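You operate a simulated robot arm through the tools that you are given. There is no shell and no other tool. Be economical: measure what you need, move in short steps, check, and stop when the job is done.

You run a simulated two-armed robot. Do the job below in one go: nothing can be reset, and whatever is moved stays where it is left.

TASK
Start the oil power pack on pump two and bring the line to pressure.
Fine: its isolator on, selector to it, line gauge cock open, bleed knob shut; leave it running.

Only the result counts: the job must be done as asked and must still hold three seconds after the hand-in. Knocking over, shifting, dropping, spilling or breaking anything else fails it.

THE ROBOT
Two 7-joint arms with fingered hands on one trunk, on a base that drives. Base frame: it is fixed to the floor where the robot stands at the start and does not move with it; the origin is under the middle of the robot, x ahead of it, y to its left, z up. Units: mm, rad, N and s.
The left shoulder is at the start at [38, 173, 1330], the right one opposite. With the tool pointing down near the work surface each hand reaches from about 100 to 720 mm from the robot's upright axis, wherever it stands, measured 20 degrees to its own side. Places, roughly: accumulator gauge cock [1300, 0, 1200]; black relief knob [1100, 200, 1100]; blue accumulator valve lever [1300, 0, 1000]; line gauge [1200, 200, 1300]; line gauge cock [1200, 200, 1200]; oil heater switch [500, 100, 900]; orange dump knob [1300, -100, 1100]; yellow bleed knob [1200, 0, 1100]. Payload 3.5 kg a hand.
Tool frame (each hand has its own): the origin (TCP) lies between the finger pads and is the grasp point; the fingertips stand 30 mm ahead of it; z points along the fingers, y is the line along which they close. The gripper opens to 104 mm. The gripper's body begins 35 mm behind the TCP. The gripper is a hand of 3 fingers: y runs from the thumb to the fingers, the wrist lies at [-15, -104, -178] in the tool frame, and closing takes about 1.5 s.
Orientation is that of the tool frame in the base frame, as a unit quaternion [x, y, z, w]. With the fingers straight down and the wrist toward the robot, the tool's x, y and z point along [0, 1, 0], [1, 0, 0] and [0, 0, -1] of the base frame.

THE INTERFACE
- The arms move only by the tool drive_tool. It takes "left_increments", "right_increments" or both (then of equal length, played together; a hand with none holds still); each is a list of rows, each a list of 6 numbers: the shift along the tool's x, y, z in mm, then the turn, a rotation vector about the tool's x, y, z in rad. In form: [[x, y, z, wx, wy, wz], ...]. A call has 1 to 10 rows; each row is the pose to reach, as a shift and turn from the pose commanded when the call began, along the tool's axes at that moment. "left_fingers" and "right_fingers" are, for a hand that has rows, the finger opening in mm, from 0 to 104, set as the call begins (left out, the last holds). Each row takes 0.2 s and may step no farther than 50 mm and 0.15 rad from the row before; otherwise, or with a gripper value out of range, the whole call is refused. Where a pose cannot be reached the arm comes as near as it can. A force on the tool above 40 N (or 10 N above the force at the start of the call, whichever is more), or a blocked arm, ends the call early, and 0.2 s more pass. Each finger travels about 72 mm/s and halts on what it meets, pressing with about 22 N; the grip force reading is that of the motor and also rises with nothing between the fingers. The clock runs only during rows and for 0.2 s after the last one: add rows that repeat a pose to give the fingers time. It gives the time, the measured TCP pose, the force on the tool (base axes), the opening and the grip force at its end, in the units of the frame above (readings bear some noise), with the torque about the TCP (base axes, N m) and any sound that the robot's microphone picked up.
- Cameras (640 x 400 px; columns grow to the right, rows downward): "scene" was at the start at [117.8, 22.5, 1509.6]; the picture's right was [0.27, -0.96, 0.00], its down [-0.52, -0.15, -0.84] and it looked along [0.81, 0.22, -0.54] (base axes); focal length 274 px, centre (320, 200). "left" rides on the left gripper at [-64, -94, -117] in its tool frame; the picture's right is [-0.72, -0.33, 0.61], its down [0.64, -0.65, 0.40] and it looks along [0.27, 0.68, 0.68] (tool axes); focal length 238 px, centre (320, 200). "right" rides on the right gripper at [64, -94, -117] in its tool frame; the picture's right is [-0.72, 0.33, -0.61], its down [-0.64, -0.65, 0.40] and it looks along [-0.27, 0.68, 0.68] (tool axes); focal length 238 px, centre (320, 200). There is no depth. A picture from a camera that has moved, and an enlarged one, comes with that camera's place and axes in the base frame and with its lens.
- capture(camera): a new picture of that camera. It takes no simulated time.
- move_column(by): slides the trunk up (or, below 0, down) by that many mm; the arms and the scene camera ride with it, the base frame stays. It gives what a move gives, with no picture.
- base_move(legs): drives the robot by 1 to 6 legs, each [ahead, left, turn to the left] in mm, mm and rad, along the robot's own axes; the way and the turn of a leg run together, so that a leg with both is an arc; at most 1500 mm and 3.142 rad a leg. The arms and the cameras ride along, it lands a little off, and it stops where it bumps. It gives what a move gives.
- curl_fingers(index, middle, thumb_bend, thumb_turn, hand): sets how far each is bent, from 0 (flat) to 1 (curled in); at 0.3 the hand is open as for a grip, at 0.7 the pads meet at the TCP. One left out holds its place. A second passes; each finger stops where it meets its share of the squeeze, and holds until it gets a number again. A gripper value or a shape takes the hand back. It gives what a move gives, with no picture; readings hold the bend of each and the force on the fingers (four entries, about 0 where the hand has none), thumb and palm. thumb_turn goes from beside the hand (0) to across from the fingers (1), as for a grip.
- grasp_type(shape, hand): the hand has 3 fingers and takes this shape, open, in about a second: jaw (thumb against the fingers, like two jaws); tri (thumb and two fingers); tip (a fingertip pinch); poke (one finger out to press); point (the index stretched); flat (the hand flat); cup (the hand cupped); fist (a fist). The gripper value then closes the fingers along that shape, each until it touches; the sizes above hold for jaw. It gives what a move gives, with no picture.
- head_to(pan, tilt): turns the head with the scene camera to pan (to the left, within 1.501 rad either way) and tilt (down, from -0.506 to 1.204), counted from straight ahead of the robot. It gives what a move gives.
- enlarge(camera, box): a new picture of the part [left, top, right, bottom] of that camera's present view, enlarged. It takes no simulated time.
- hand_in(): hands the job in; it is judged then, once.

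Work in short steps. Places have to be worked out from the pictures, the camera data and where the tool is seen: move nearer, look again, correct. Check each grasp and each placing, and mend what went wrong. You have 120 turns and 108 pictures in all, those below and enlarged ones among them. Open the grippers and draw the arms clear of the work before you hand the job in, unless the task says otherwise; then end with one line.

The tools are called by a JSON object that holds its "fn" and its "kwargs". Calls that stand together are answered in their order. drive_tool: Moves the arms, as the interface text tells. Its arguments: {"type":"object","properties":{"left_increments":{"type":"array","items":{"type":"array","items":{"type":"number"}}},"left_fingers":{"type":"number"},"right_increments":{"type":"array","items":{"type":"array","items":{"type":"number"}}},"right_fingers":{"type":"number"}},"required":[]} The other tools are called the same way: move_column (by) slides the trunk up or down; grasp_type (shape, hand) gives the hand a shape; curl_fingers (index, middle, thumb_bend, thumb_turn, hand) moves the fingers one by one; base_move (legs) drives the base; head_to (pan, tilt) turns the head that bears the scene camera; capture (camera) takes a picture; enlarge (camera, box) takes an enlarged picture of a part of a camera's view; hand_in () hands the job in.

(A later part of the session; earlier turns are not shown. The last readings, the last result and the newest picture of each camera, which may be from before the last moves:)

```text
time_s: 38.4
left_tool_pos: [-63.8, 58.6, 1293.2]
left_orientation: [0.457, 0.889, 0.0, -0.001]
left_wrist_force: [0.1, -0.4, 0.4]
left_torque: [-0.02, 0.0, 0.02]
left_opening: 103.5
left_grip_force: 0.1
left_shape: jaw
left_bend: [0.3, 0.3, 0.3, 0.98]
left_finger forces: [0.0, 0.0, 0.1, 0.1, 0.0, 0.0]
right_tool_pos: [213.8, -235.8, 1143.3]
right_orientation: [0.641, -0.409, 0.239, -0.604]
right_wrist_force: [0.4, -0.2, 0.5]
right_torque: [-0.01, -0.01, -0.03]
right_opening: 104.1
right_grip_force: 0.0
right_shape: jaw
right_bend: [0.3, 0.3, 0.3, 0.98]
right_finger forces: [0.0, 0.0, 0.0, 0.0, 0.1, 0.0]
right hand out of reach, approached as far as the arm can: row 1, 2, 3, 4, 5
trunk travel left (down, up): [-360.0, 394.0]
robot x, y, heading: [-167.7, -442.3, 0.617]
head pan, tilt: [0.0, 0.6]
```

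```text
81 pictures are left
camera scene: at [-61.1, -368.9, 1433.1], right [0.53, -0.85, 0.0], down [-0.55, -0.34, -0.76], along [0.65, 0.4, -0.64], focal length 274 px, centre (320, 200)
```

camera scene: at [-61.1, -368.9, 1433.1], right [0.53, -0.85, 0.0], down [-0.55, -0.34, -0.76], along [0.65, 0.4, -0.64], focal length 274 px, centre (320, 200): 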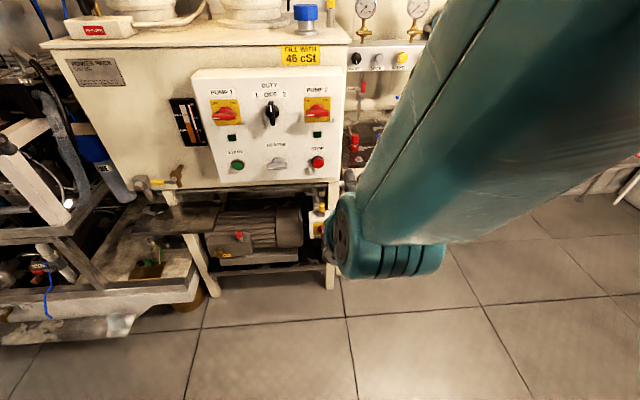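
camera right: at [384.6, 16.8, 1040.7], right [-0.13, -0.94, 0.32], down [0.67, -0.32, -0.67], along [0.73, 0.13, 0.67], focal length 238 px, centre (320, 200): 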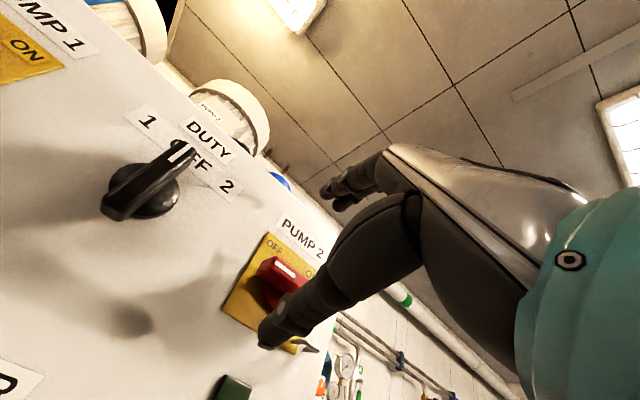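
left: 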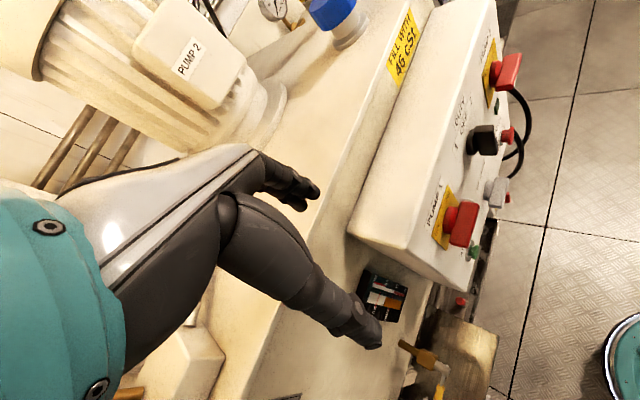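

It's stuck there, so that orientation isn't useful. I roll back to wrist-right and return to the previous good pose.

{"fn": "drive_tool", "kwargs": {"right_increments": [[2, -18, 19, 0, 0, 0.15], [4, -35, 38, 0, 0, 0.3], [6, -53, 57, 0, 0, 0.45], [8, -70, 76, 0, 0, 0.6], [10, -88, 95, 0, 0, 0.75], [12, -106, 114, 0, 0, 0.9], [14, -123, 133, 0, 0, 1.05], [16, -141, 152, 0, 0, 1.2], [18, -158, 171, 0, 0, 1.35], [18, -176, 191, 0, 0, 1.5]]}}

{"fn": "capture", "kwargs": {"camera": "scene"}}

```text
time_s: 40.6
left_tool_pos: [-65.1, 58.7, 1293.6]
left_orientation: [0.457, 0.889, 0.0, -0.001]
left_wrist_force: [0.4, 0.1, 0.3]
left_torque: [0.03, 0.0, -0.01]
left_opening: 103.6
left_grip_force: 0.1
left_shape: jaw
left_bend: [0.3, 0.3, 0.3, 0.98]
left_finger forces: [0.1, 0.1, 0.0, 0.0, 0.0, 0.1]
right_tool_pos: [414.5, -149.5, 1292.6]
right_orientation: [-0.202, 0.732, 0.232, 0.608]
right_wrist_force: [0.1, -0.1, 0.0]
right_torque: [-0.03, 0.02, 0.0]
right_opening: 104.0
right_grip_force: 0.0
right_shape: jaw
right_bend: [0.3, 0.3, 0.3, 0.98]
right_finger forces: [0.1, 0.1, 0.1, 0.0, 0.1, 0.0]
right hand out of reach, approached as far as the arm can: row 1, 2, 3, 9, 10
trunk travel left (down, up): [-360.0, 394.0]
robot x, y, heading: [-173.9, -439.7, 0.624]
head pan, tilt: [0.0, 0.6]
```

```text
80 pictures are left
camera scene: at [-60.8, -362.2, 1441.7], right [0.58, -0.81, 0.0], down [-0.46, -0.33, -0.82], along [0.67, 0.48, -0.57], focal length 274 px, centre (320, 200)
```

scene: 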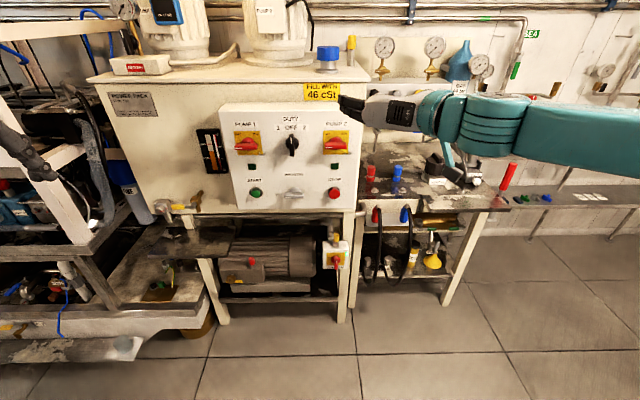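

Good pose again. I now bring it in front of the isolator with trunk and base moves only.

{"fn": "move_column", "kwargs": {"by": -175}}

{"fn": "base_move", "kwargs": {"legs": [[130, 52, 0]]}}

{"fn": "capture", "kwargs": {"camera": "scene"}}

{"fn": "capture", "kwargs": {"camera": "right"}}

```text
time_s: 42.6
left_tool_pos: [-64.9, 57.5, 1118.0]
left_orientation: [0.457, 0.89, 0.0, 0.0]
left_wrist_force: [0.1, 0.9, 0.5]
left_torque: [0.0, 0.0, 0.0]
left_opening: 103.7
left_grip_force: 0.1
left_shape: jaw
left_bend: [0.3, 0.3, 0.3, 0.98]
left_finger forces: [0.1, 0.0, 0.1, 0.1, 0.0, 0.1]
right_tool_pos: [410.8, -148.9, 1118.4]
right_orientation: [-0.202, 0.729, 0.233, 0.611]
right_wrist_force: [-0.6, -0.2, -0.3]
right_torque: [0.01, 0.0, 0.0]
right_opening: 104.2
right_grip_force: 0.1
right_shape: jaw
right_bend: [0.3, 0.3, 0.3, 0.98]
right_finger forces: [0.1, 0.0, 0.0, 0.0, 0.1, 0.1]
trunk travel left (down, up): [-185.0, 569.0]
robot x, y, heading: [-170.8, -441.0, 0.628]
head pan, tilt: [0.0, 0.6]
```

```text
time_s: 43.9
left_tool_pos: [11.7, 175.5, 1116.9]
left_orientation: [0.456, 0.89, -0.001, -0.001]
left_wrist_force: [0.5, 0.0, 0.4]
left_torque: [0.01, 0.0, -0.02]
left_opening: 103.4
left_grip_force: 0.1
left_shape: jaw
left_bend: [0.3, 0.3, 0.3, 0.98]
left_finger forces: [0.0, 0.0, 0.0, 0.0, 0.0, 0.0]
right_tool_pos: [486.7, -31.2, 1116.8]
right_orientation: [-0.202, 0.73, 0.233, 0.61]
right_wrist_force: [-0.6, 0.2, -0.1]
right_torque: [-0.02, 0.01, -0.02]
right_opening: 104.0
right_grip_force: 0.0
right_shape: jaw
right_bend: [0.3, 0.3, 0.3, 0.98]
right_finger forces: [0.0, 0.0, 0.0, 0.1, 0.1, 0.0]
trunk travel left (down, up): [-185.0, 569.0]
robot x, y, heading: [-96.0, -324.3, 0.623]
head pan, tilt: [0.0, 0.6]
```

```text
79 pictures are left
camera scene: at [71.4, -203.6, 1262.6], right [0.58, -0.81, 0.0], down [-0.46, -0.33, -0.82], along [0.67, 0.48, -0.57], focal length 274 px, centre (320, 200)
```

scene: 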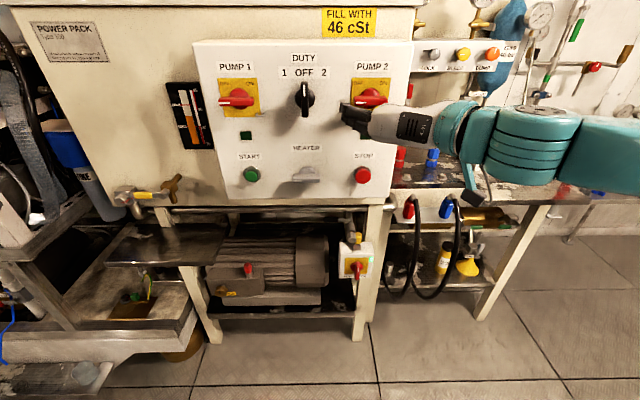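

```text
78 pictures are left
camera right: at [438.8, -175.8, 1063.7], right [-0.55, -0.09, 0.83], down [0.81, -0.28, 0.51], along [0.19, 0.96, 0.23], focal length 238 px, centre (320, 200)
```

right: 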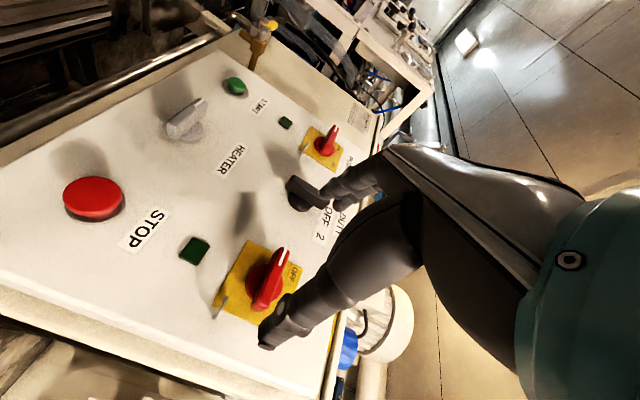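

The handle projects exactly where predicted, at tool offset (-15,-1.5,116). I centre on it, level the fingers and roll -0.5, so that closing the jaws will twist the bar clockwise.

{"fn": "drive_tool", "kwargs": {"right_increments": [[-5, 0, 10, 0, -0.05, -0.1], [-10, 0, 20, 0, -0.1, -0.2], [-15, 0, 30, 0, -0.14, -0.3], [-15, 0, 40, 0, -0.14, -0.4], [-15, 0, 40, 0, -0.14, -0.5]]}}

{"fn": "capture", "kwargs": {"camera": "right"}}

```text
time_s: 45.1
left_tool_pos: [9.4, 174.9, 1118.9]
left_orientation: [0.456, 0.89, 0.0, 0.0]
left_wrist_force: [0.1, 0.3, 0.1]
left_torque: [0.02, 0.0, -0.02]
left_opening: 103.6
left_grip_force: 0.2
left_shape: jaw
left_bend: [0.3, 0.3, 0.3, 0.98]
left_finger forces: [0.0, 0.0, 0.0, 0.0, 0.0, 0.1]
right_tool_pos: [514.5, -3.0, 1141.5]
right_orientation: [-0.361, 0.616, 0.085, 0.695]
right_wrist_force: [1.0, 0.3, -0.7]
right_torque: [0.0, 0.04, -0.01]
right_opening: 104.2
right_grip_force: 0.0
right_shape: jaw
right_bend: [0.3, 0.3, 0.3, 0.98]
right_finger forces: [0.0, 0.0, 0.0, 0.0, 0.1, 0.1]
right hand out of reach, approached as far as the arm can: row 1, 2, 3, 4, 5
trunk travel left (down, up): [-185.0, 569.0]
robot x, y, heading: [-96.9, -321.1, 0.616]
head pan, tilt: [0.0, 0.6]
```

```text
77 pictures are left
camera right: at [489.9, -162.1, 1122.6], right [-0.83, 0.1, 0.54], down [0.54, -0.02, 0.84], along [0.09, 0.99, -0.04], focal length 238 px, centre (320, 200)
```

right: 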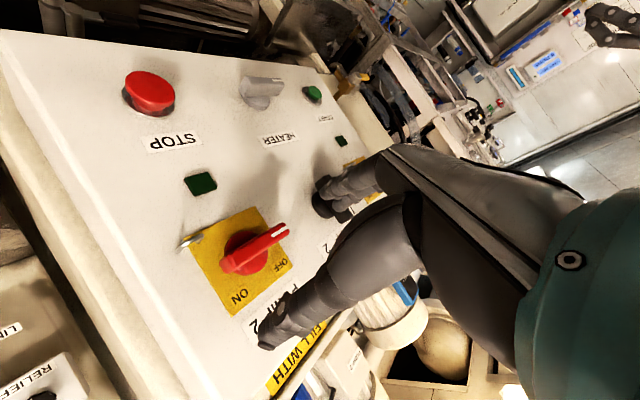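

Orientation is right: roll about -0.4 and level. I move down 27 mm along tool x to centre on the handle, then advance about 50 mm with the jaws open.

{"fn": "drive_tool", "kwargs": {"right_increments": [[14, 0, 0, 0, 0, 0], [27, 0, 0, 0, 0, 0], [27, 0, 20, 0, 0, 0], [27, 0, 40, 0, 0, 0]]}}

{"fn": "capture", "kwargs": {"camera": "right"}}

```text
time_s: 46.1
left_tool_pos: [9.9, 175.1, 1117.7]
left_orientation: [0.456, 0.89, -0.001, 0.001]
left_wrist_force: [0.2, 0.0, 0.0]
left_torque: [0.01, 0.06, 0.0]
left_opening: 103.6
left_grip_force: 0.0
left_shape: jaw
left_bend: [0.3, 0.3, 0.3, 0.98]
left_finger forces: [0.0, 0.0, 0.0, 0.0, 0.0, 0.1]
right_tool_pos: [546.6, 21.7, 1135.3]
right_orientation: [-0.361, 0.621, 0.084, 0.691]
right_wrist_force: [0.2, 0.1, 0.1]
right_torque: [-0.03, 0.02, 0.0]
right_opening: 103.9
right_grip_force: 0.1
right_shape: jaw
right_bend: [0.3, 0.3, 0.3, 0.98]
right_finger forces: [0.0, 0.1, 0.1, 0.0, 0.0, 0.0]
right hand out of reach, approached as far as the arm can: row 1, 2, 3, 4
trunk travel left (down, up): [-185.0, 569.0]
robot x, y, heading: [-97.8, -324.0, 0.62]
head pan, tilt: [0.0, 0.6]
```

```text
76 pictures are left
camera right: at [521.6, -136.8, 1117.2], right [-0.83, 0.11, 0.55], down [0.55, -0.02, 0.83], along [0.1, 0.99, -0.04], focal length 238 px, centre (320, 200)
```

right: 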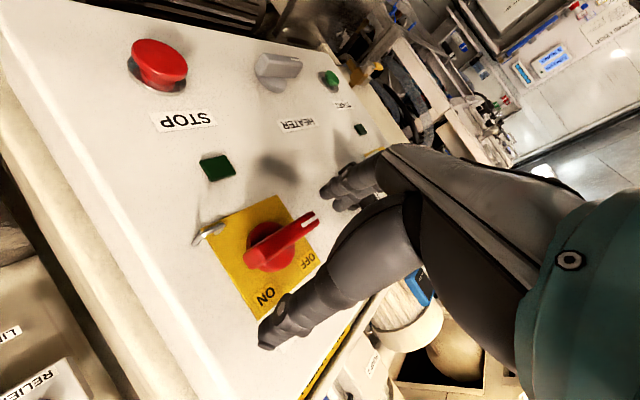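

The hand is 20 mm high because the arm would not go lower, so I lower the trunk by 20 mm and check.

{"fn": "move_column", "kwargs": {"by": -20}}

{"fn": "drive_tool", "kwargs": {"right_increments": [[0, -4, 12, 0, 0, 0], [0, -8, 25, 0, 0, 0]]}}

{"fn": "capture", "kwargs": {"camera": "right"}}

```text
time_s: 46.8
left_tool_pos: [9.1, 174.6, 1098.3]
left_orientation: [0.457, 0.89, 0.0, 0.0]
left_wrist_force: [-0.3, 0.2, 0.2]
left_torque: [0.0, -0.01, 0.01]
left_opening: 103.5
left_grip_force: 0.0
left_shape: jaw
left_bend: [0.3, 0.3, 0.3, 0.98]
left_finger forces: [0.1, 0.0, 0.0, 0.1, 0.1, 0.1]
right_tool_pos: [552.8, 26.8, 1101.3]
right_orientation: [-0.365, 0.626, 0.083, 0.684]
right_wrist_force: [0.1, -0.2, -0.5]
right_torque: [-0.02, 0.05, -0.04]
right_opening: 104.2
right_grip_force: 0.1
right_shape: jaw
right_bend: [0.3, 0.3, 0.3, 0.98]
right_finger forces: [0.0, 0.1, 0.0, 0.0, 0.0, 0.0]
trunk travel left (down, up): [-165.0, 589.0]
robot x, y, heading: [-101.3, -326.4, 0.621]
head pan, tilt: [0.0, 0.6]
```

```text
time_s: 47.4
left_tool_pos: [8.0, 172.4, 1099.6]
left_orientation: [0.457, 0.889, 0.001, 0.001]
left_wrist_force: [0.0, -0.3, -0.1]
left_torque: [0.03, 0.0, -0.01]
left_opening: 103.7
left_grip_force: 0.0
left_shape: jaw
left_bend: [0.3, 0.3, 0.3, 0.98]
left_finger forces: [0.1, 0.0, 0.0, 0.0, 0.0, 0.0]
right_tool_pos: [573.6, 34.4, 1102.9]
right_orientation: [-0.368, 0.626, 0.084, 0.682]
right_wrist_force: [-20.8, -16.5, -0.6]
right_torque: [0.05, -0.05, 0.26]
right_opening: 102.8
right_grip_force: 0.1
right_shape: jaw
right_bend: [0.3, 0.3, 0.29, 0.97]
right_finger forces: [0.0, 13.9, 0.0, 0.0, 11.0, 0.1]
trunk travel left (down, up): [-165.0, 589.0]
robot x, y, heading: [-97.8, -323.8, 0.623]
head pan, tilt: [0.0, 0.6]
```

```text
75 pictures are left
camera right: at [548.8, -124.1, 1088.4], right [-0.82, 0.11, 0.56], down [0.57, 0.0, 0.82], along [0.09, 0.99, -0.06], focal length 238 px, centre (320, 200)
```

right: 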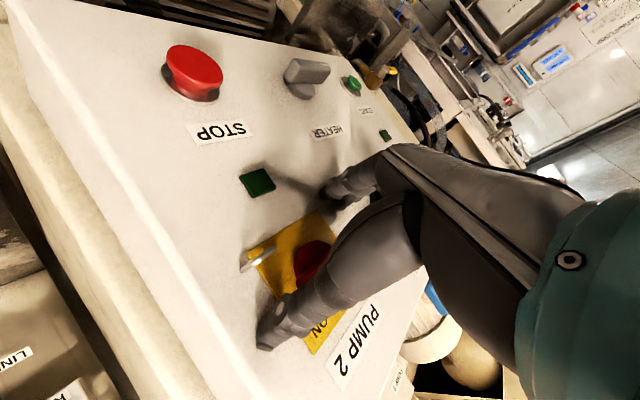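

Fingertips have touched the panel face with the handle between the jaws. I back off 6 mm, raise 10 mm and close gently to twist the bar.

{"fn": "drive_tool", "kwargs": {"right_increments": [[0, 0, -7, 0, 0, 0], [-9, -4, -7, 0, 0, 0]]}}

{"fn": "drive_tool", "kwargs": {"right_increments": [[0, 0, 0, 0, 0, 0], [0, 0, 0, 0, 0, 0], [0, 0, 0, 0, 0, 0], [0, 0, 0, 0, 0, 0], [0, 0, 0, 0, 0, 0], [0, 0, 0, 0, 0, 0], [0, 0, 0, 0, 0, 0]], "right_fingers": 0}}

{"fn": "capture", "kwargs": {"camera": "right"}}

{"fn": "enlarge", "kwargs": {"camera": "scene", "box": [300, 40, 480, 200]}}

```text
time_s: 48.0
left_tool_pos: [8.7, 174.3, 1097.7]
left_orientation: [0.457, 0.89, 0.0, 0.0]
left_wrist_force: [-0.2, 0.4, -0.4]
left_torque: [0.0, 0.0, 0.01]
left_opening: 103.7
left_grip_force: 0.2
left_shape: jaw
left_bend: [0.3, 0.3, 0.3, 0.98]
left_finger forces: [0.1, 0.1, 0.1, 0.1, 0.0, 0.0]
right_tool_pos: [574.3, 30.6, 1112.8]
right_orientation: [-0.364, 0.627, 0.083, 0.684]
right_wrist_force: [-2.4, -1.4, -1.2]
right_torque: [0.02, 0.03, 0.08]
right_opening: 103.9
right_grip_force: 0.0
right_shape: jaw
right_bend: [0.3, 0.3, 0.3, 0.97]
right_finger forces: [0.1, 1.8, 0.0, 0.0, 1.1, 0.0]
trunk travel left (down, up): [-165.0, 589.0]
robot x, y, heading: [-94.0, -326.1, 0.62]
head pan, tilt: [0.0, 0.6]
```

```text
time_s: 49.5
left_tool_pos: [9.1, 172.6, 1098.9]
left_orientation: [0.457, 0.889, 0.0, 0.0]
left_wrist_force: [-0.3, 0.4, -0.7]
left_torque: [-0.01, 0.03, 0.02]
left_opening: 103.8
left_grip_force: 0.0
left_shape: jaw
left_bend: [0.3, 0.3, 0.3, 0.98]
left_finger forces: [0.0, 0.0, 0.1, 0.0, 0.1, 0.0]
right_tool_pos: [572.1, 29.1, 1111.3]
right_orientation: [-0.365, 0.628, 0.082, 0.683]
right_wrist_force: [-11.0, -17.8, -8.2]
right_torque: [0.01, -0.21, -1.14]
right_opening: 38.8
right_grip_force: 21.7
right_shape: jaw
right_bend: [0.7, 0.42, 0.66, 1.0]
right_finger forces: [12.1, 3.9, 0.1, 0.0, 39.8, 0.0]
trunk travel left (down, up): [-165.0, 589.0]
robot x, y, heading: [-95.9, -324.7, 0.619]
head pan, tilt: [0.0, 0.6]
```

```text
74 pictures are left
camera right: at [546.9, -129.2, 1097.3], right [-0.82, 0.11, 0.56], down [0.57, -0.01, 0.82], along [0.1, 0.99, -0.06], focal length 238 px, centre (320, 200)
```

right: 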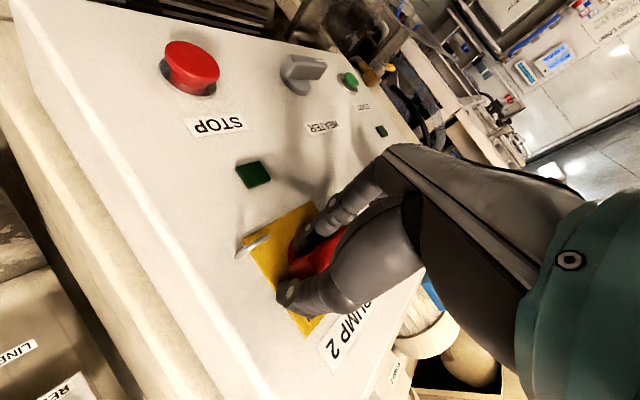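

```text
2.50 times, centred on (390, 120) of scene
camera zoom: at [78.7, -200.5, 1242.1], right [0.58, -0.81, 0.0], down [-0.46, -0.33, -0.83], along [0.67, 0.48, -0.56], focal length 684 px, centre (145, 400)
```

zoom: 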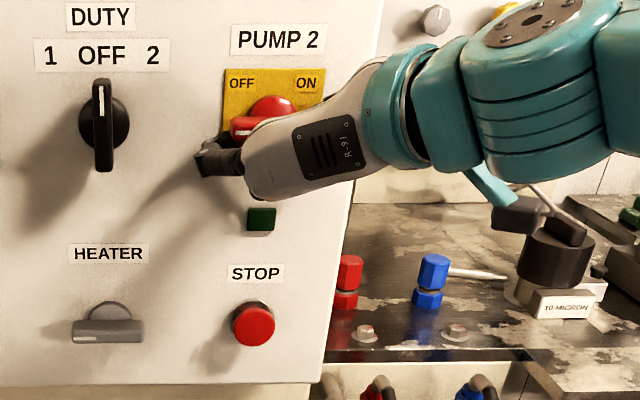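

The jaws hold the bar as planned: thumb upper right, fingers lower left. It resisted the closing, so I now roll the hand clockwise with the grip held.

{"fn": "drive_tool", "kwargs": {"right_increments": [[0, 0, 0, 0, 0, 0.1], [0, 0, 0, 0, 0, 0.2], [0, 0, 0, 0, 0, 0.3], [0, 0, 0, 0, 0, 0.4], [0, 0, 0, 0, 0, 0.5]]}}

{"fn": "capture", "kwargs": {"camera": "right"}}

{"fn": "enlarge", "kwargs": {"camera": "scene", "box": [300, 40, 480, 200]}}

```text
time_s: 50.3
left_tool_pos: [8.5, 173.5, 1099.0]
left_orientation: [0.457, 0.889, 0.002, 0.0]
left_wrist_force: [0.6, -0.1, -0.6]
left_torque: [0.0, 0.0, -0.01]
left_opening: 103.8
left_grip_force: 0.1
left_shape: jaw
left_bend: [0.3, 0.3, 0.3, 0.98]
left_finger forces: [0.0, 0.0, 0.1, 0.0, 0.1, 0.0]
right_tool_pos: [570.5, 31.8, 1111.9]
right_orientation: [-0.283, 0.678, 0.17, 0.657]
right_wrist_force: [-6.5, -11.0, -5.5]
right_torque: [-0.05, -0.02, -0.59]
right_opening: 33.6
right_grip_force: 22.1
right_shape: jaw
right_bend: [0.7, 0.45, 0.71, 1.0]
right_finger forces: [14.8, 0.1, 0.0, 0.1, 24.0, 0.0]
right hand out of reach, approached as far as the arm can: row 3
trunk travel left (down, up): [-165.0, 589.0]
robot x, y, heading: [-98.0, -325.7, 0.621]
head pan, tilt: [0.0, 0.6]
stopped in row 3 (right hand): the force on the tool passed its limit at 43 N (the readings are from after the stop); the commanded pose is now the measured one
```

```text
72 pictures are left
camera right: at [537.8, -120.4, 1071.5], right [-0.7, 0.0, 0.71], down [0.7, -0.17, 0.69], along [0.12, 0.99, 0.12], focal length 238 px, centre (320, 200)
```

right: 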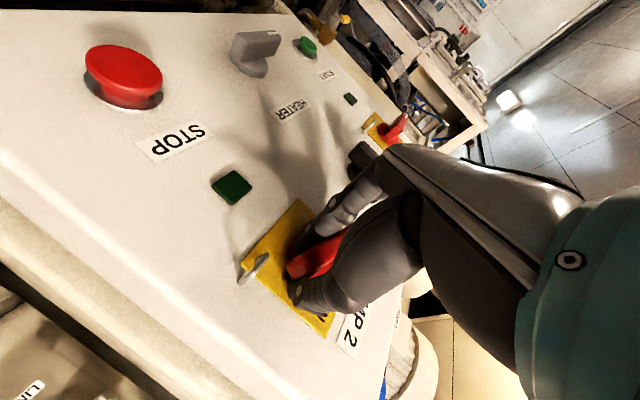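

```text
2.50 times, centred on (390, 120) of scene
camera zoom: at [78.4, -199.5, 1242.2], right [0.58, -0.81, 0.0], down [-0.46, -0.33, -0.83], along [0.67, 0.48, -0.56], focal length 684 px, centre (145, 400)
```

zoom: 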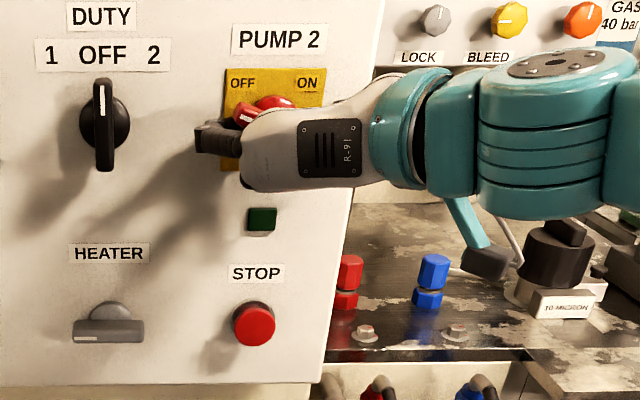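

The bar turned roughly 20° clockwise. I continue rolling.

{"fn": "drive_tool", "kwargs": {"right_increments": [[0, 0, 0, 0, 0, 0.1], [0, 0, 0, 0, 0, 0.2], [0, 0, 0, 0, 0, 0.3], [0, 0, 0, 0, 0, 0.4], [0, 0, 0, 0, 0, 0.5]]}}

{"fn": "enlarge", "kwargs": {"camera": "scene", "box": [300, 40, 480, 200]}}

```text
time_s: 51.0
left_tool_pos: [9.7, 173.3, 1098.1]
left_orientation: [0.457, 0.89, 0.001, 0.0]
left_wrist_force: [0.3, 0.0, 0.0]
left_torque: [-0.02, -0.01, -0.02]
left_opening: 103.7
left_grip_force: 0.0
left_shape: jaw
left_bend: [0.3, 0.3, 0.3, 0.98]
left_finger forces: [0.1, 0.0, 0.1, 0.0, 0.0, 0.0]
right_tool_pos: [570.4, 34.9, 1113.2]
right_orientation: [-0.223, 0.71, 0.227, 0.629]
right_wrist_force: [-4.1, -8.9, -7.4]
right_torque: [-0.1, 0.0, -0.37]
right_opening: 32.4
right_grip_force: 20.8
right_shape: jaw
right_bend: [0.7, 0.46, 0.72, 1.0]
right_finger forces: [16.3, 1.8, 0.0, 0.1, 20.8, 0.0]
right hand out of reach, approached as far as the arm can: row 2, 3
trunk travel left (down, up): [-165.0, 589.0]
robot x, y, heading: [-99.3, -323.2, 0.619]
head pan, tilt: [0.0, 0.6]
stopped in row 3 (right hand): the force on the tool passed its limit at 48 N (the readings are from after the stop); the commanded pose is now the measured one
```

```text
2.50 times, centred on (390, 120) of scene
camera zoom: at [78.8, -199.6, 1242.1], right [0.58, -0.81, 0.0], down [-0.46, -0.33, -0.83], along [0.67, 0.48, -0.56], focal length 684 px, centre (145, 400)
```

zoom: 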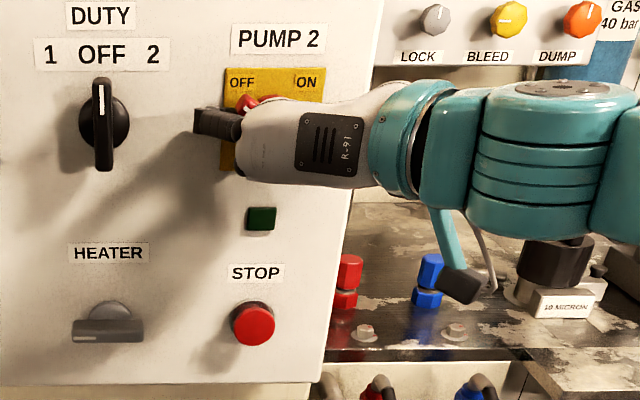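

It keeps turning, so I continue in further short rolls.

{"fn": "drive_tool", "kwargs": {"right_increments": [[0, 0, 0, 0, 0, 0.12], [0, 0, 0, 0, 0, 0.24], [0, 0, 0, 0, 0, 0.36]]}}

{"fn": "drive_tool", "kwargs": {"right_increments": [[0, 0, 0, 0, 0, 0.12], [0, 0, 0, 0, 0, 0.24], [0, 0, 0, 0, 0, 0.36]]}}

{"fn": "enlarge", "kwargs": {"camera": "scene", "box": [300, 40, 480, 200]}}

{"fn": "capture", "kwargs": {"camera": "right"}}

```text
time_s: 51.5
left_tool_pos: [9.9, 172.5, 1099.0]
left_orientation: [0.457, 0.889, 0.001, 0.001]
left_wrist_force: [-0.4, 0.5, 0.0]
left_torque: [0.0, -0.02, 0.01]
left_opening: 103.6
left_grip_force: 0.1
left_shape: jaw
left_bend: [0.3, 0.3, 0.3, 0.98]
left_finger forces: [0.0, 0.0, 0.1, 0.0, 0.1, 0.1]
right_tool_pos: [568.3, 36.1, 1113.9]
right_orientation: [-0.172, 0.734, 0.275, 0.597]
right_wrist_force: [-4.3, -6.9, -7.9]
right_torque: [-0.03, -0.03, -0.07]
right_opening: 31.2
right_grip_force: 22.3
right_shape: jaw
right_bend: [0.7, 0.46, 0.72, 1.0]
right_finger forces: [16.1, 6.1, 0.0, 0.0, 17.4, 0.0]
right hand out of reach, approached as far as the arm can: row 1, 2
trunk travel left (down, up): [-165.0, 589.0]
robot x, y, heading: [-99.5, -322.5, 0.617]
head pan, tilt: [0.0, 0.6]
stopped in row 2 (right hand): the force on the tool passed its limit at 46 N (the readings are from after the stop); the commanded pose is now the measured one
```

```text
time_s: 52.0
left_tool_pos: [8.4, 173.3, 1098.3]
left_orientation: [0.457, 0.889, 0.0, 0.001]
left_wrist_force: [-0.5, -0.3, -0.5]
left_torque: [0.0, 0.01, -0.02]
left_opening: 103.6
left_grip_force: 0.1
left_shape: jaw
left_bend: [0.3, 0.3, 0.3, 0.98]
left_finger forces: [0.0, 0.0, 0.0, 0.0, 0.1, 0.0]
right_tool_pos: [568.6, 38.3, 1118.7]
right_orientation: [-0.122, 0.753, 0.319, 0.562]
right_wrist_force: [-4.6, -4.5, -6.6]
right_torque: [0.05, -0.07, 0.08]
right_opening: 30.9
right_grip_force: 22.2
right_shape: jaw
right_bend: [0.7, 0.46, 0.72, 1.0]
right_finger forces: [15.3, 8.8, 0.0, 0.0, 15.3, 0.0]
right hand out of reach, approached as far as the arm can: row 1, 2
trunk travel left (down, up): [-165.0, 589.0]
robot x, y, heading: [-97.7, -327.4, 0.62]
head pan, tilt: [0.0, 0.6]
stopped in row 2 (right hand): the force on the tool passed its limit at 46 N (the readings are from after the stop); the commanded pose is now the measured one
```

```text
2.50 times, centred on (390, 120) of scene
camera zoom: at [78.6, -199.8, 1242.1], right [0.58, -0.81, 0.0], down [-0.46, -0.33, -0.83], along [0.67, 0.48, -0.56], focal length 684 px, centre (145, 400)
```

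zoom: 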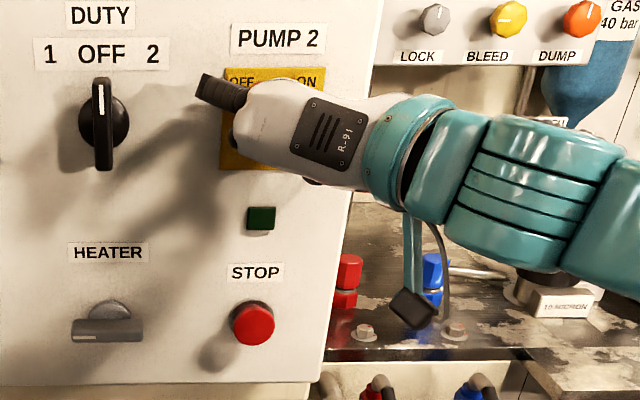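

```text
68 pictures are left
camera right: at [508.5, -93.1, 1045.6], right [-0.41, -0.25, 0.88], down [0.88, -0.36, 0.3], along [0.24, 0.9, 0.37], focal length 238 px, centre (320, 200)
```

right: 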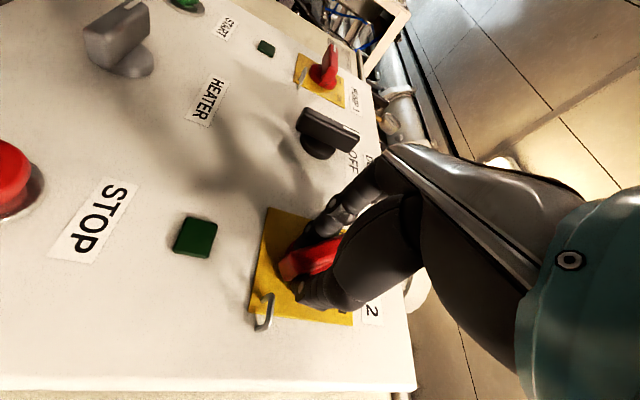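

The bar stands about 70–80° clockwise now. I continue until it clicks home or stops.

{"fn": "drive_tool", "kwargs": {"right_increments": [[0, 0, 0, 0, 0, 0.12], [0, 0, 0, 0, 0, 0.24], [0, 0, 0, 0, 0, 0.36]]}}

{"fn": "capture", "kwargs": {"camera": "right"}}

```text
time_s: 52.5
left_tool_pos: [9.5, 172.4, 1099.1]
left_orientation: [0.458, 0.889, 0.0, 0.002]
left_wrist_force: [0.4, 0.0, -0.3]
left_torque: [0.02, -0.02, -0.02]
left_opening: 103.8
left_grip_force: 0.1
left_shape: jaw
left_bend: [0.3, 0.3, 0.3, 0.98]
left_finger forces: [0.0, 0.0, 0.1, 0.0, 0.1, 0.0]
right_tool_pos: [566.9, 40.2, 1122.0]
right_orientation: [-0.074, 0.767, 0.36, 0.526]
right_wrist_force: [-5.1, -4.2, -7.3]
right_torque: [0.12, -0.13, 0.15]
right_opening: 30.5
right_grip_force: 21.8
right_shape: jaw
right_bend: [0.7, 0.47, 0.72, 1.0]
right_finger forces: [13.8, 11.0, 0.1, 0.1, 13.7, 0.1]
right hand out of reach, approached as far as the arm can: row 1, 2
trunk travel left (down, up): [-165.0, 589.0]
robot x, y, heading: [-93.7, -329.1, 0.623]
head pan, tilt: [0.0, 0.6]
stopped in row 2 (right hand): the force on the tool passed its limit at 43 N (the readings are from after the stop); the commanded pose is now the measured one
```

```text
67 pictures are left
camera right: at [498.5, -83.9, 1044.8], right [-0.31, -0.34, 0.89], down [0.91, -0.39, 0.16], along [0.29, 0.86, 0.43], focal length 238 px, centre (320, 200)
```

right: 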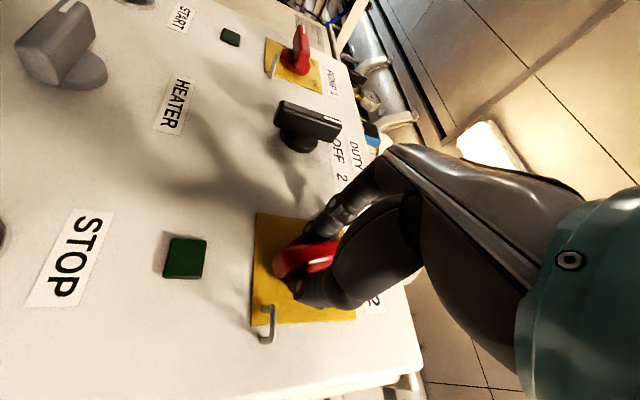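

Compared with the plate edge the bar is still about 15–20° short of vertical, so I keep going.

{"fn": "drive_tool", "kwargs": {"right_increments": [[0, 0, 0, 0, 0, 0.12], [0, 0, 0, 0, 0, 0.24], [0, 0, 0, 0, 0, 0.36]]}}

{"fn": "drive_tool", "kwargs": {"right_increments": [[0, 0, 0, 0, 0, 0.12], [0, 0, 0, 0, 0, 0.24], [0, 0, 0, 0, 0, 0.36]]}}

{"fn": "capture", "kwargs": {"camera": "right"}}

```text
time_s: 53.1
left_tool_pos: [8.4, 172.6, 1099.0]
left_orientation: [0.457, 0.89, 0.0, -0.001]
left_wrist_force: [-0.1, 0.3, -0.6]
left_torque: [-0.01, -0.01, -0.02]
left_opening: 103.8
left_grip_force: 0.2
left_shape: jaw
left_bend: [0.3, 0.3, 0.3, 0.98]
left_finger forces: [0.0, 0.1, 0.0, 0.1, 0.1, 0.1]
right_tool_pos: [569.2, 39.9, 1134.3]
right_orientation: [-0.008, 0.779, 0.411, 0.474]
right_wrist_force: [-11.1, -5.4, -5.7]
right_torque: [0.18, -0.09, 0.11]
right_opening: 31.3
right_grip_force: 22.2
right_shape: jaw
right_bend: [0.7, 0.48, 0.71, 1.0]
right_finger forces: [13.5, 15.2, 0.0, 0.0, 16.1, 0.1]
right hand out of reach, approached as far as the arm can: row 1, 2
trunk travel left (down, up): [-165.0, 589.0]
robot x, y, heading: [-102.9, -327.3, 0.624]
head pan, tilt: [0.0, 0.6]
stopped in row 2 (right hand): the force on the tool passed its limit at 45 N (the readings are from after the stop); the commanded pose is now the measured one
```

```text
time_s: 53.5
left_tool_pos: [7.7, 172.6, 1098.7]
left_orientation: [0.456, 0.89, 0.0, 0.0]
left_wrist_force: [-0.2, -0.4, -0.2]
left_torque: [0.01, -0.01, 0.04]
left_opening: 103.7
left_grip_force: 0.0
left_shape: jaw
left_bend: [0.3, 0.3, 0.3, 0.98]
left_finger forces: [0.0, 0.0, 0.1, 0.0, 0.1, 0.0]
right_tool_pos: [568.6, 39.1, 1135.6]
right_orientation: [0.027, 0.784, 0.437, 0.44]
right_wrist_force: [-10.4, -6.3, -7.2]
right_torque: [0.21, -0.2, 0.06]
right_opening: 31.8
right_grip_force: 21.5
right_shape: jaw
right_bend: [0.7, 0.48, 0.71, 1.0]
right_finger forces: [13.0, 18.0, 0.1, 0.1, 15.5, 0.0]
right hand out of reach, approached as far as the arm can: row 1, 2
trunk travel left (down, up): [-165.0, 589.0]
robot x, y, heading: [-95.9, -326.4, 0.625]
head pan, tilt: [0.0, 0.6]
stopped in row 2 (right hand): the force on the tool passed its limit at 44 N (the readings are from after the stop); the commanded pose is now the measured one
```

```text
66 pictures are left
camera right: at [480.6, -67.2, 1054.1], right [-0.11, -0.51, 0.85], down [0.9, -0.41, -0.13], along [0.41, 0.76, 0.51], focal length 238 px, centre (320, 200)
```

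right: 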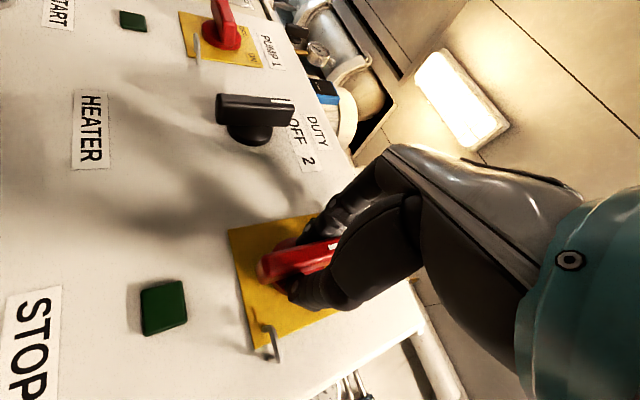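

The bar now looks parallel to the plate's sides, i.e. vertical. I open the hand, back away and look.

{"fn": "drive_tool", "kwargs": {"right_increments": [[0, 0, 0, 0, 0, 0], [0, 0, 0, 0, 0, 0], [0, 0, 0, 0, 0, 0], [0, 0, 0, 0, 0, 0], [0, 0, 0, 0, 0, 0]], "right_fingers": 104}}

{"fn": "drive_tool", "kwargs": {"right_increments": [[0, 0, -30, 0, 0, 0], [0, 0, -60, 0, 0, 0], [0, 0, -80, 0, 0, 0]]}}

{"fn": "capture", "kwargs": {"camera": "right"}}

{"fn": "enlarge", "kwargs": {"camera": "scene", "box": [280, 20, 460, 180]}}

```text
time_s: 54.0
left_tool_pos: [6.6, 170.5, 1100.9]
left_orientation: [0.457, 0.889, 0.003, 0.002]
left_wrist_force: [0.1, 0.2, -0.5]
left_torque: [0.0, 0.02, -0.02]
left_opening: 104.0
left_grip_force: 0.1
left_shape: jaw
left_bend: [0.3, 0.3, 0.3, 0.98]
left_finger forces: [0.0, 0.0, 0.1, 0.0, 0.1, 0.0]
right_tool_pos: [564.7, 36.1, 1141.8]
right_orientation: [0.024, 0.78, 0.443, 0.441]
right_wrist_force: [-18.7, -19.4, -0.5]
right_torque: [0.39, -0.55, 0.35]
right_opening: 89.9
right_grip_force: 0.0
right_shape: jaw
right_bend: [0.3, 0.37, 0.32, 0.98]
right_finger forces: [0.0, 25.8, 0.0, 0.0, 2.7, 0.0]
trunk travel left (down, up): [-165.0, 589.0]
robot x, y, heading: [-101.9, -325.1, 0.619]
head pan, tilt: [0.0, 0.6]
stopped in row 2 (right hand): the force on the tool passed its limit at 48 N (the readings are from after the stop); the commanded pose is now the measured one
```

```text
time_s: 54.8
left_tool_pos: [7.7, 172.3, 1098.0]
left_orientation: [0.457, 0.89, 0.0, 0.001]
left_wrist_force: [1.4, -0.4, 0.1]
left_torque: [-0.03, -0.01, -0.01]
left_opening: 103.9
left_grip_force: 0.0
left_shape: jaw
left_bend: [0.3, 0.3, 0.3, 0.98]
left_finger forces: [0.0, 0.0, 0.1, 0.1, 0.1, 0.1]
right_tool_pos: [512.5, -13.5, 1155.6]
right_orientation: [0.027, 0.783, 0.438, 0.44]
right_wrist_force: [-0.7, -0.1, -0.5]
right_torque: [-0.03, 0.02, -0.01]
right_opening: 103.6
right_grip_force: 0.1
right_shape: jaw
right_bend: [0.3, 0.3, 0.3, 0.98]
right_finger forces: [0.0, 0.0, 0.0, 0.0, 0.0, 0.1]
trunk travel left (down, up): [-165.0, 589.0]
robot x, y, heading: [-99.1, -330.6, 0.621]
head pan, tilt: [0.0, 0.6]
```

```text
65 pictures are left
camera right: at [424.7, -119.9, 1073.2], right [-0.11, -0.51, 0.85], down [0.9, -0.41, -0.13], along [0.41, 0.75, 0.51], focal length 238 px, centre (320, 200)
```

right: 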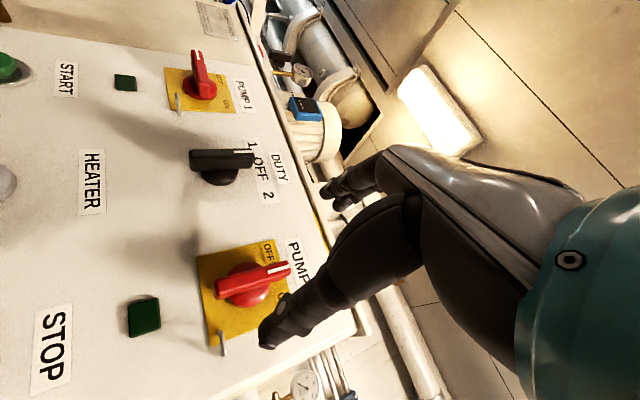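

```text
2.50 times, centred on (370, 100) of scene
camera zoom: at [77.0, -200.3, 1241.9], right [0.58, -0.81, 0.0], down [-0.46, -0.33, -0.83], along [0.67, 0.48, -0.56], focal length 684 px, centre (195, 450)
```

zoom: 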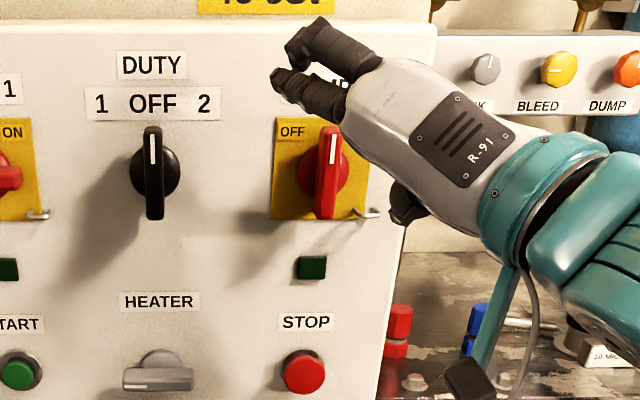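

Isolator 2 is upright, with its mark up. Next is the selector, a vertical bar at (511,147,1115): I shift the base 130 mm left and roll the hand back so the jaws close horizontally.

{"fn": "base_move", "kwargs": {"legs": [[0, 130, 0]]}}

{"fn": "drive_tool", "kwargs": {"right_increments": [[3, -4, 0, 0.006, -0.035, -0.125], [6, -7, 0, 0.012, -0.07, -0.25], [9, -11, 0, 0.019, -0.105, -0.375], [12, -15, 0, 0.025, -0.14, -0.5], [15, -19, 0, 0.031, -0.175, -0.625], [18, -22, 5, 0.037, -0.21, -0.75], [23, -26, 10, 0.044, -0.245, -0.86], [23, -26, 10, 0.047, -0.269, -0.946]]}}

{"fn": "capture", "kwargs": {"camera": "right"}}

```text
time_s: 56.1
left_tool_pos: [-70.6, 281.4, 1098.4]
left_orientation: [0.458, 0.889, 0.0, 0.002]
left_wrist_force: [-0.2, 0.4, 0.3]
left_torque: [0.01, -0.01, 0.01]
left_opening: 104.0
left_grip_force: 0.0
left_shape: jaw
left_bend: [0.3, 0.3, 0.3, 0.98]
left_finger forces: [0.1, 0.0, 0.1, 0.1, 0.0, 0.0]
right_tool_pos: [435.1, 95.9, 1155.4]
right_orientation: [0.026, 0.784, 0.438, 0.44]
right_wrist_force: [0.2, -0.2, -0.2]
right_torque: [-0.02, 0.0, 0.01]
right_opening: 103.4
right_grip_force: 0.1
right_shape: jaw
right_bend: [0.3, 0.3, 0.3, 0.98]
right_finger forces: [0.1, 0.0, 0.1, 0.1, 0.0, 0.1]
trunk travel left (down, up): [-165.0, 589.0]
robot x, y, heading: [-174.3, -220.7, 0.621]
head pan, tilt: [0.0, 0.6]
```

```text
time_s: 57.9
left_tool_pos: [-70.6, 281.9, 1099.0]
left_orientation: [0.456, 0.89, 0.001, 0.001]
left_wrist_force: [-1.3, -0.2, -0.4]
left_torque: [0.01, -0.01, 0.02]
left_opening: 103.9
left_grip_force: 0.1
left_shape: jaw
left_bend: [0.3, 0.3, 0.3, 0.98]
left_finger forces: [0.0, 0.1, 0.0, 0.0, 0.1, 0.0]
right_tool_pos: [442.4, 81.3, 1124.6]
right_orientation: [-0.269, 0.674, 0.156, 0.67]
right_wrist_force: [0.1, -0.1, -0.7]
right_torque: [-0.01, -0.01, -0.02]
right_opening: 103.6
right_grip_force: 0.0
right_shape: jaw
right_bend: [0.3, 0.3, 0.3, 0.98]
right_finger forces: [0.0, 0.0, 0.1, 0.1, 0.1, 0.0]
right hand out of reach, approached as far as the arm can: row 6, 7, 8
trunk travel left (down, up): [-165.0, 589.0]
robot x, y, heading: [-172.6, -218.1, 0.615]
head pan, tilt: [0.0, 0.6]
```

```text
63 pictures are left
camera right: at [404.4, -70.1, 1081.5], right [-0.72, 0.02, 0.69], down [0.68, -0.2, 0.71], along [0.15, 0.98, 0.13], focal length 238 px, centre (320, 200)
```

right: 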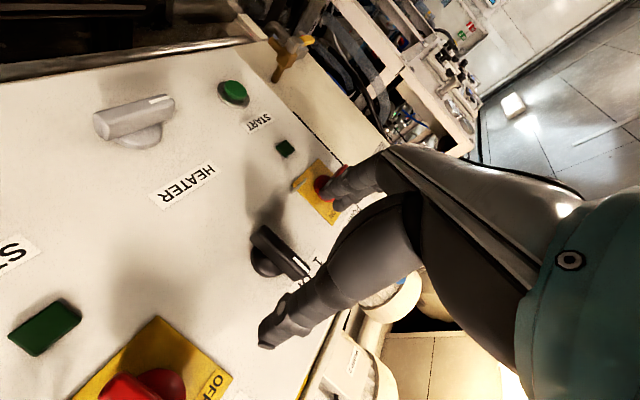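

The selector bar is 94 mm ahead and 15 mm to the left in the hand's frame. I shift over, advance so the fingertips stop just short of the panel, and check.

{"fn": "drive_tool", "kwargs": {"right_increments": [[1, 8, 0, 0, 0, 0], [2, 15, 0, 0, 0, 0], [2, 15, 30, 0, 0, 0], [2, 15, 55, 0, 0, 0], [2, 15, 72, 0, 0, 0]]}}

{"fn": "capture", "kwargs": {"camera": "right"}}

```text
time_s: 59.1
left_tool_pos: [-70.0, 279.7, 1099.4]
left_orientation: [0.457, 0.889, 0.001, 0.002]
left_wrist_force: [0.4, 0.4, -0.1]
left_torque: [0.0, 0.03, -0.04]
left_opening: 103.7
left_grip_force: 0.0
left_shape: jaw
left_bend: [0.3, 0.3, 0.3, 0.98]
left_finger forces: [0.0, 0.0, 0.0, 0.0, 0.0, 0.1]
right_tool_pos: [494.2, 133.9, 1116.1]
right_orientation: [-0.271, 0.677, 0.154, 0.667]
right_wrist_force: [-4.3, -5.9, -1.1]
right_torque: [-0.06, -0.05, 0.44]
right_opening: 103.2
right_grip_force: 0.1
right_shape: jaw
right_bend: [0.3, 0.3, 0.3, 0.98]
right_finger forces: [0.0, 7.6, 0.1, 0.0, 0.0, 0.0]
trunk travel left (down, up): [-165.0, 589.0]
robot x, y, heading: [-179.9, -218.6, 0.62]
head pan, tilt: [0.0, 0.6]
```

```text
62 pictures are left
camera right: at [455.6, -17.0, 1073.9], right [-0.72, 0.03, 0.7], down [0.68, -0.19, 0.71], along [0.15, 0.98, 0.12], focal length 238 px, centre (320, 200)
```

right: 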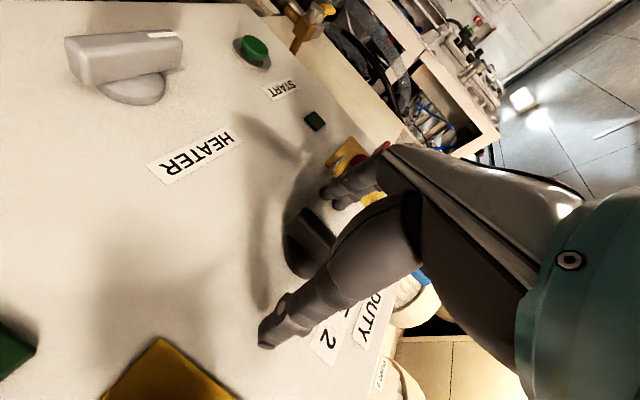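

The bar sits between thumb and fingers, with a light touch on the panel. I back off 4 mm and close on it.

{"fn": "drive_tool", "kwargs": {"right_increments": [[0, 0, -4, 0, 0, 0], [0, 0, -4, 0, 0, 0], [0, 0, -4, 0, 0, 0], [0, 0, -4, 0, 0, 0], [0, 0, -4, 0, 0, 0], [0, 0, -4, 0, 0, 0], [0, 0, -4, 0, 0, 0]], "right_fingers": 0}}

{"fn": "drive_tool", "kwargs": {"right_increments": [[0, 0, 0, 0, 0, 0.12], [0, 0, 0, 0, 0, 0.24], [0, 0, 0, 0, 0, 0.36], [0, 0, 0, 0, 0, 0.48]]}}

{"fn": "capture", "kwargs": {"camera": "right"}}

```text
time_s: 60.7
left_tool_pos: [-69.5, 277.7, 1099.3]
left_orientation: [0.457, 0.889, 0.001, 0.002]
left_wrist_force: [0.9, 0.2, -0.1]
left_torque: [0.0, 0.01, -0.01]
left_opening: 103.6
left_grip_force: 0.1
left_shape: jaw
left_bend: [0.3, 0.3, 0.3, 0.98]
left_finger forces: [0.0, 0.0, 0.0, 0.0, 0.0, 0.0]
right_tool_pos: [492.8, 128.0, 1114.6]
right_orientation: [-0.268, 0.677, 0.153, 0.668]
right_wrist_force: [-4.8, -22.9, -4.3]
right_torque: [-0.17, 0.31, -0.03]
right_opening: 2.7
right_grip_force: 22.3
right_shape: jaw
right_bend: [0.7, 0.44, 0.41, 1.0]
right_finger forces: [25.0, 0.0, 0.0, 0.0, 35.1, 0.1]
trunk travel left (down, up): [-165.0, 589.0]
robot x, y, heading: [-178.6, -220.0, 0.621]
head pan, tilt: [0.0, 0.6]
```

```text
time_s: 61.2
left_tool_pos: [-69.6, 278.5, 1099.6]
left_orientation: [0.458, 0.889, 0.001, 0.001]
left_wrist_force: [0.3, 0.1, 0.5]
left_torque: [0.0, 0.0, -0.03]
left_opening: 103.8
left_grip_force: 0.2
left_shape: jaw
left_bend: [0.3, 0.3, 0.3, 0.98]
left_finger forces: [0.0, 0.0, 0.0, 0.0, 0.1, 0.0]
right_tool_pos: [492.8, 128.3, 1115.8]
right_orientation: [-0.232, 0.7, 0.186, 0.65]
right_wrist_force: [-4.2, -20.6, -8.6]
right_torque: [-0.24, 0.37, 0.08]
right_opening: 2.2
right_grip_force: 21.7
right_shape: jaw
right_bend: [0.7, 0.44, 0.41, 1.0]
right_finger forces: [27.4, 0.0, 0.0, 0.0, 32.4, 0.0]
right hand out of reach, approached as far as the arm can: row 1, 2
trunk travel left (down, up): [-165.0, 589.0]
robot x, y, heading: [-177.9, -218.7, 0.621]
head pan, tilt: [0.0, 0.6]
stopped in row 2 (right hand): the force on the tool passed its limit at 44 N (the readings are from after the stop); the commanded pose is now the measured one
```

```text
61 pictures are left
camera right: at [449.2, -18.3, 1066.1], right [-0.66, -0.02, 0.76], down [0.73, -0.26, 0.63], along [0.18, 0.97, 0.18], focal length 238 px, centre (320, 200)
```

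right: 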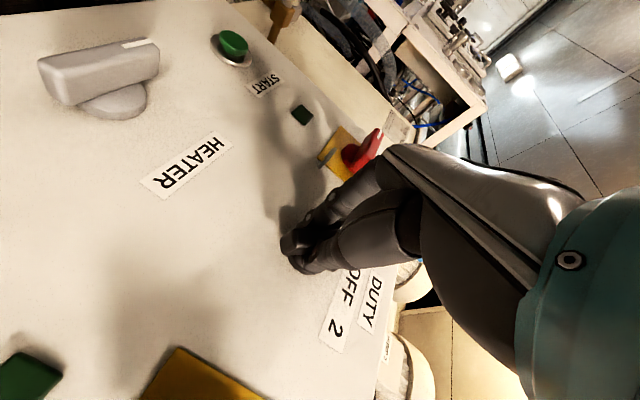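

The bar is gripped but there is a 20 N side load. I shift 4 mm to relieve it and continue rolling clockwise.

{"fn": "drive_tool", "kwargs": {"right_increments": [[0, -4, 0, 0, 0, 0.06], [0, -5, 0, 0, 0, 0.18], [0, -5, 0, 0, 0, 0.3], [0, -5, 0, 0, 0, 0.42]]}}

{"fn": "drive_tool", "kwargs": {"right_increments": [[0, 0, 0, 0, 0, 0.12], [0, 0, 0, 0, 0, 0.24], [0, 0, 0, 0, 0, 0.36]]}}

{"fn": "capture", "kwargs": {"camera": "right"}}

```text
time_s: 61.8
left_tool_pos: [-68.4, 279.5, 1098.9]
left_orientation: [0.458, 0.889, 0.001, 0.001]
left_wrist_force: [0.0, -0.2, 0.6]
left_torque: [-0.01, -0.01, 0.0]
left_opening: 103.5
left_grip_force: 0.0
left_shape: jaw
left_bend: [0.3, 0.3, 0.3, 0.98]
left_finger forces: [0.0, 0.1, 0.0, 0.1, 0.0, 0.1]
right_tool_pos: [495.4, 128.2, 1115.3]
right_orientation: [-0.19, 0.722, 0.229, 0.624]
right_wrist_force: [-4.3, -12.5, -10.4]
right_torque: [-0.3, 0.34, 0.17]
right_opening: 2.8
right_grip_force: 22.7
right_shape: jaw
right_bend: [0.7, 0.43, 0.41, 1.0]
right_finger forces: [29.4, 1.1, 0.0, 0.0, 29.7, 0.0]
right hand out of reach, approached as far as the arm can: row 2
trunk travel left (down, up): [-165.0, 589.0]
robot x, y, heading: [-181.3, -218.2, 0.618]
head pan, tilt: [0.0, 0.6]
stopped in row 2 (right hand): the force on the tool passed its limit at 45 N (the readings are from after the stop); the commanded pose is now the measured one
```

```text
time_s: 62.2
left_tool_pos: [-68.8, 279.6, 1099.4]
left_orientation: [0.458, 0.889, 0.0, 0.0]
left_wrist_force: [0.0, 0.1, -0.2]
left_torque: [0.01, 0.02, -0.03]
left_opening: 103.7
left_grip_force: 0.1
left_shape: jaw
left_bend: [0.3, 0.3, 0.3, 0.98]
left_finger forces: [0.0, 0.1, 0.0, 0.0, 0.0, 0.1]
right_tool_pos: [494.8, 128.9, 1114.8]
right_orientation: [-0.152, 0.741, 0.262, 0.599]
right_wrist_force: [-4.3, -11.5, -9.3]
right_torque: [-0.2, 0.28, 0.24]
right_opening: 3.1
right_grip_force: 21.6
right_shape: jaw
right_bend: [0.7, 0.43, 0.41, 1.0]
right_finger forces: [28.5, 1.6, 0.1, 0.0, 30.2, 0.0]
right hand out of reach, approached as far as the arm can: row 1, 2
trunk travel left (down, up): [-165.0, 589.0]
robot x, y, heading: [-177.6, -219.6, 0.614]
head pan, tilt: [0.0, 0.6]
stopped in row 2 (right hand): the force on the tool passed its limit at 45 N (the readings are from after the stop); the commanded pose is now the measured one
```

```text
60 pictures are left
camera right: at [437.0, -7.3, 1050.4], right [-0.5, -0.15, 0.85], down [0.83, -0.36, 0.43], along [0.24, 0.92, 0.3], focal length 238 px, centre (320, 200)
```

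right: 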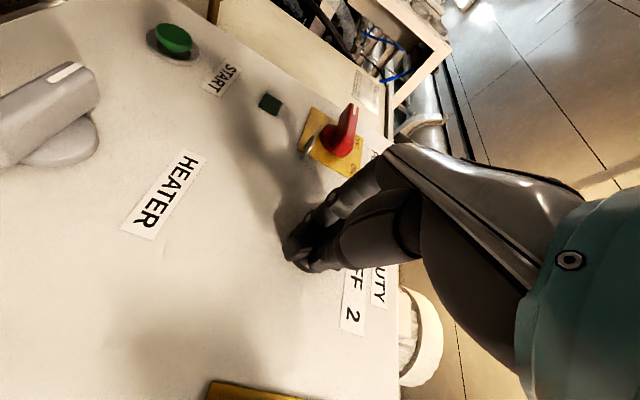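

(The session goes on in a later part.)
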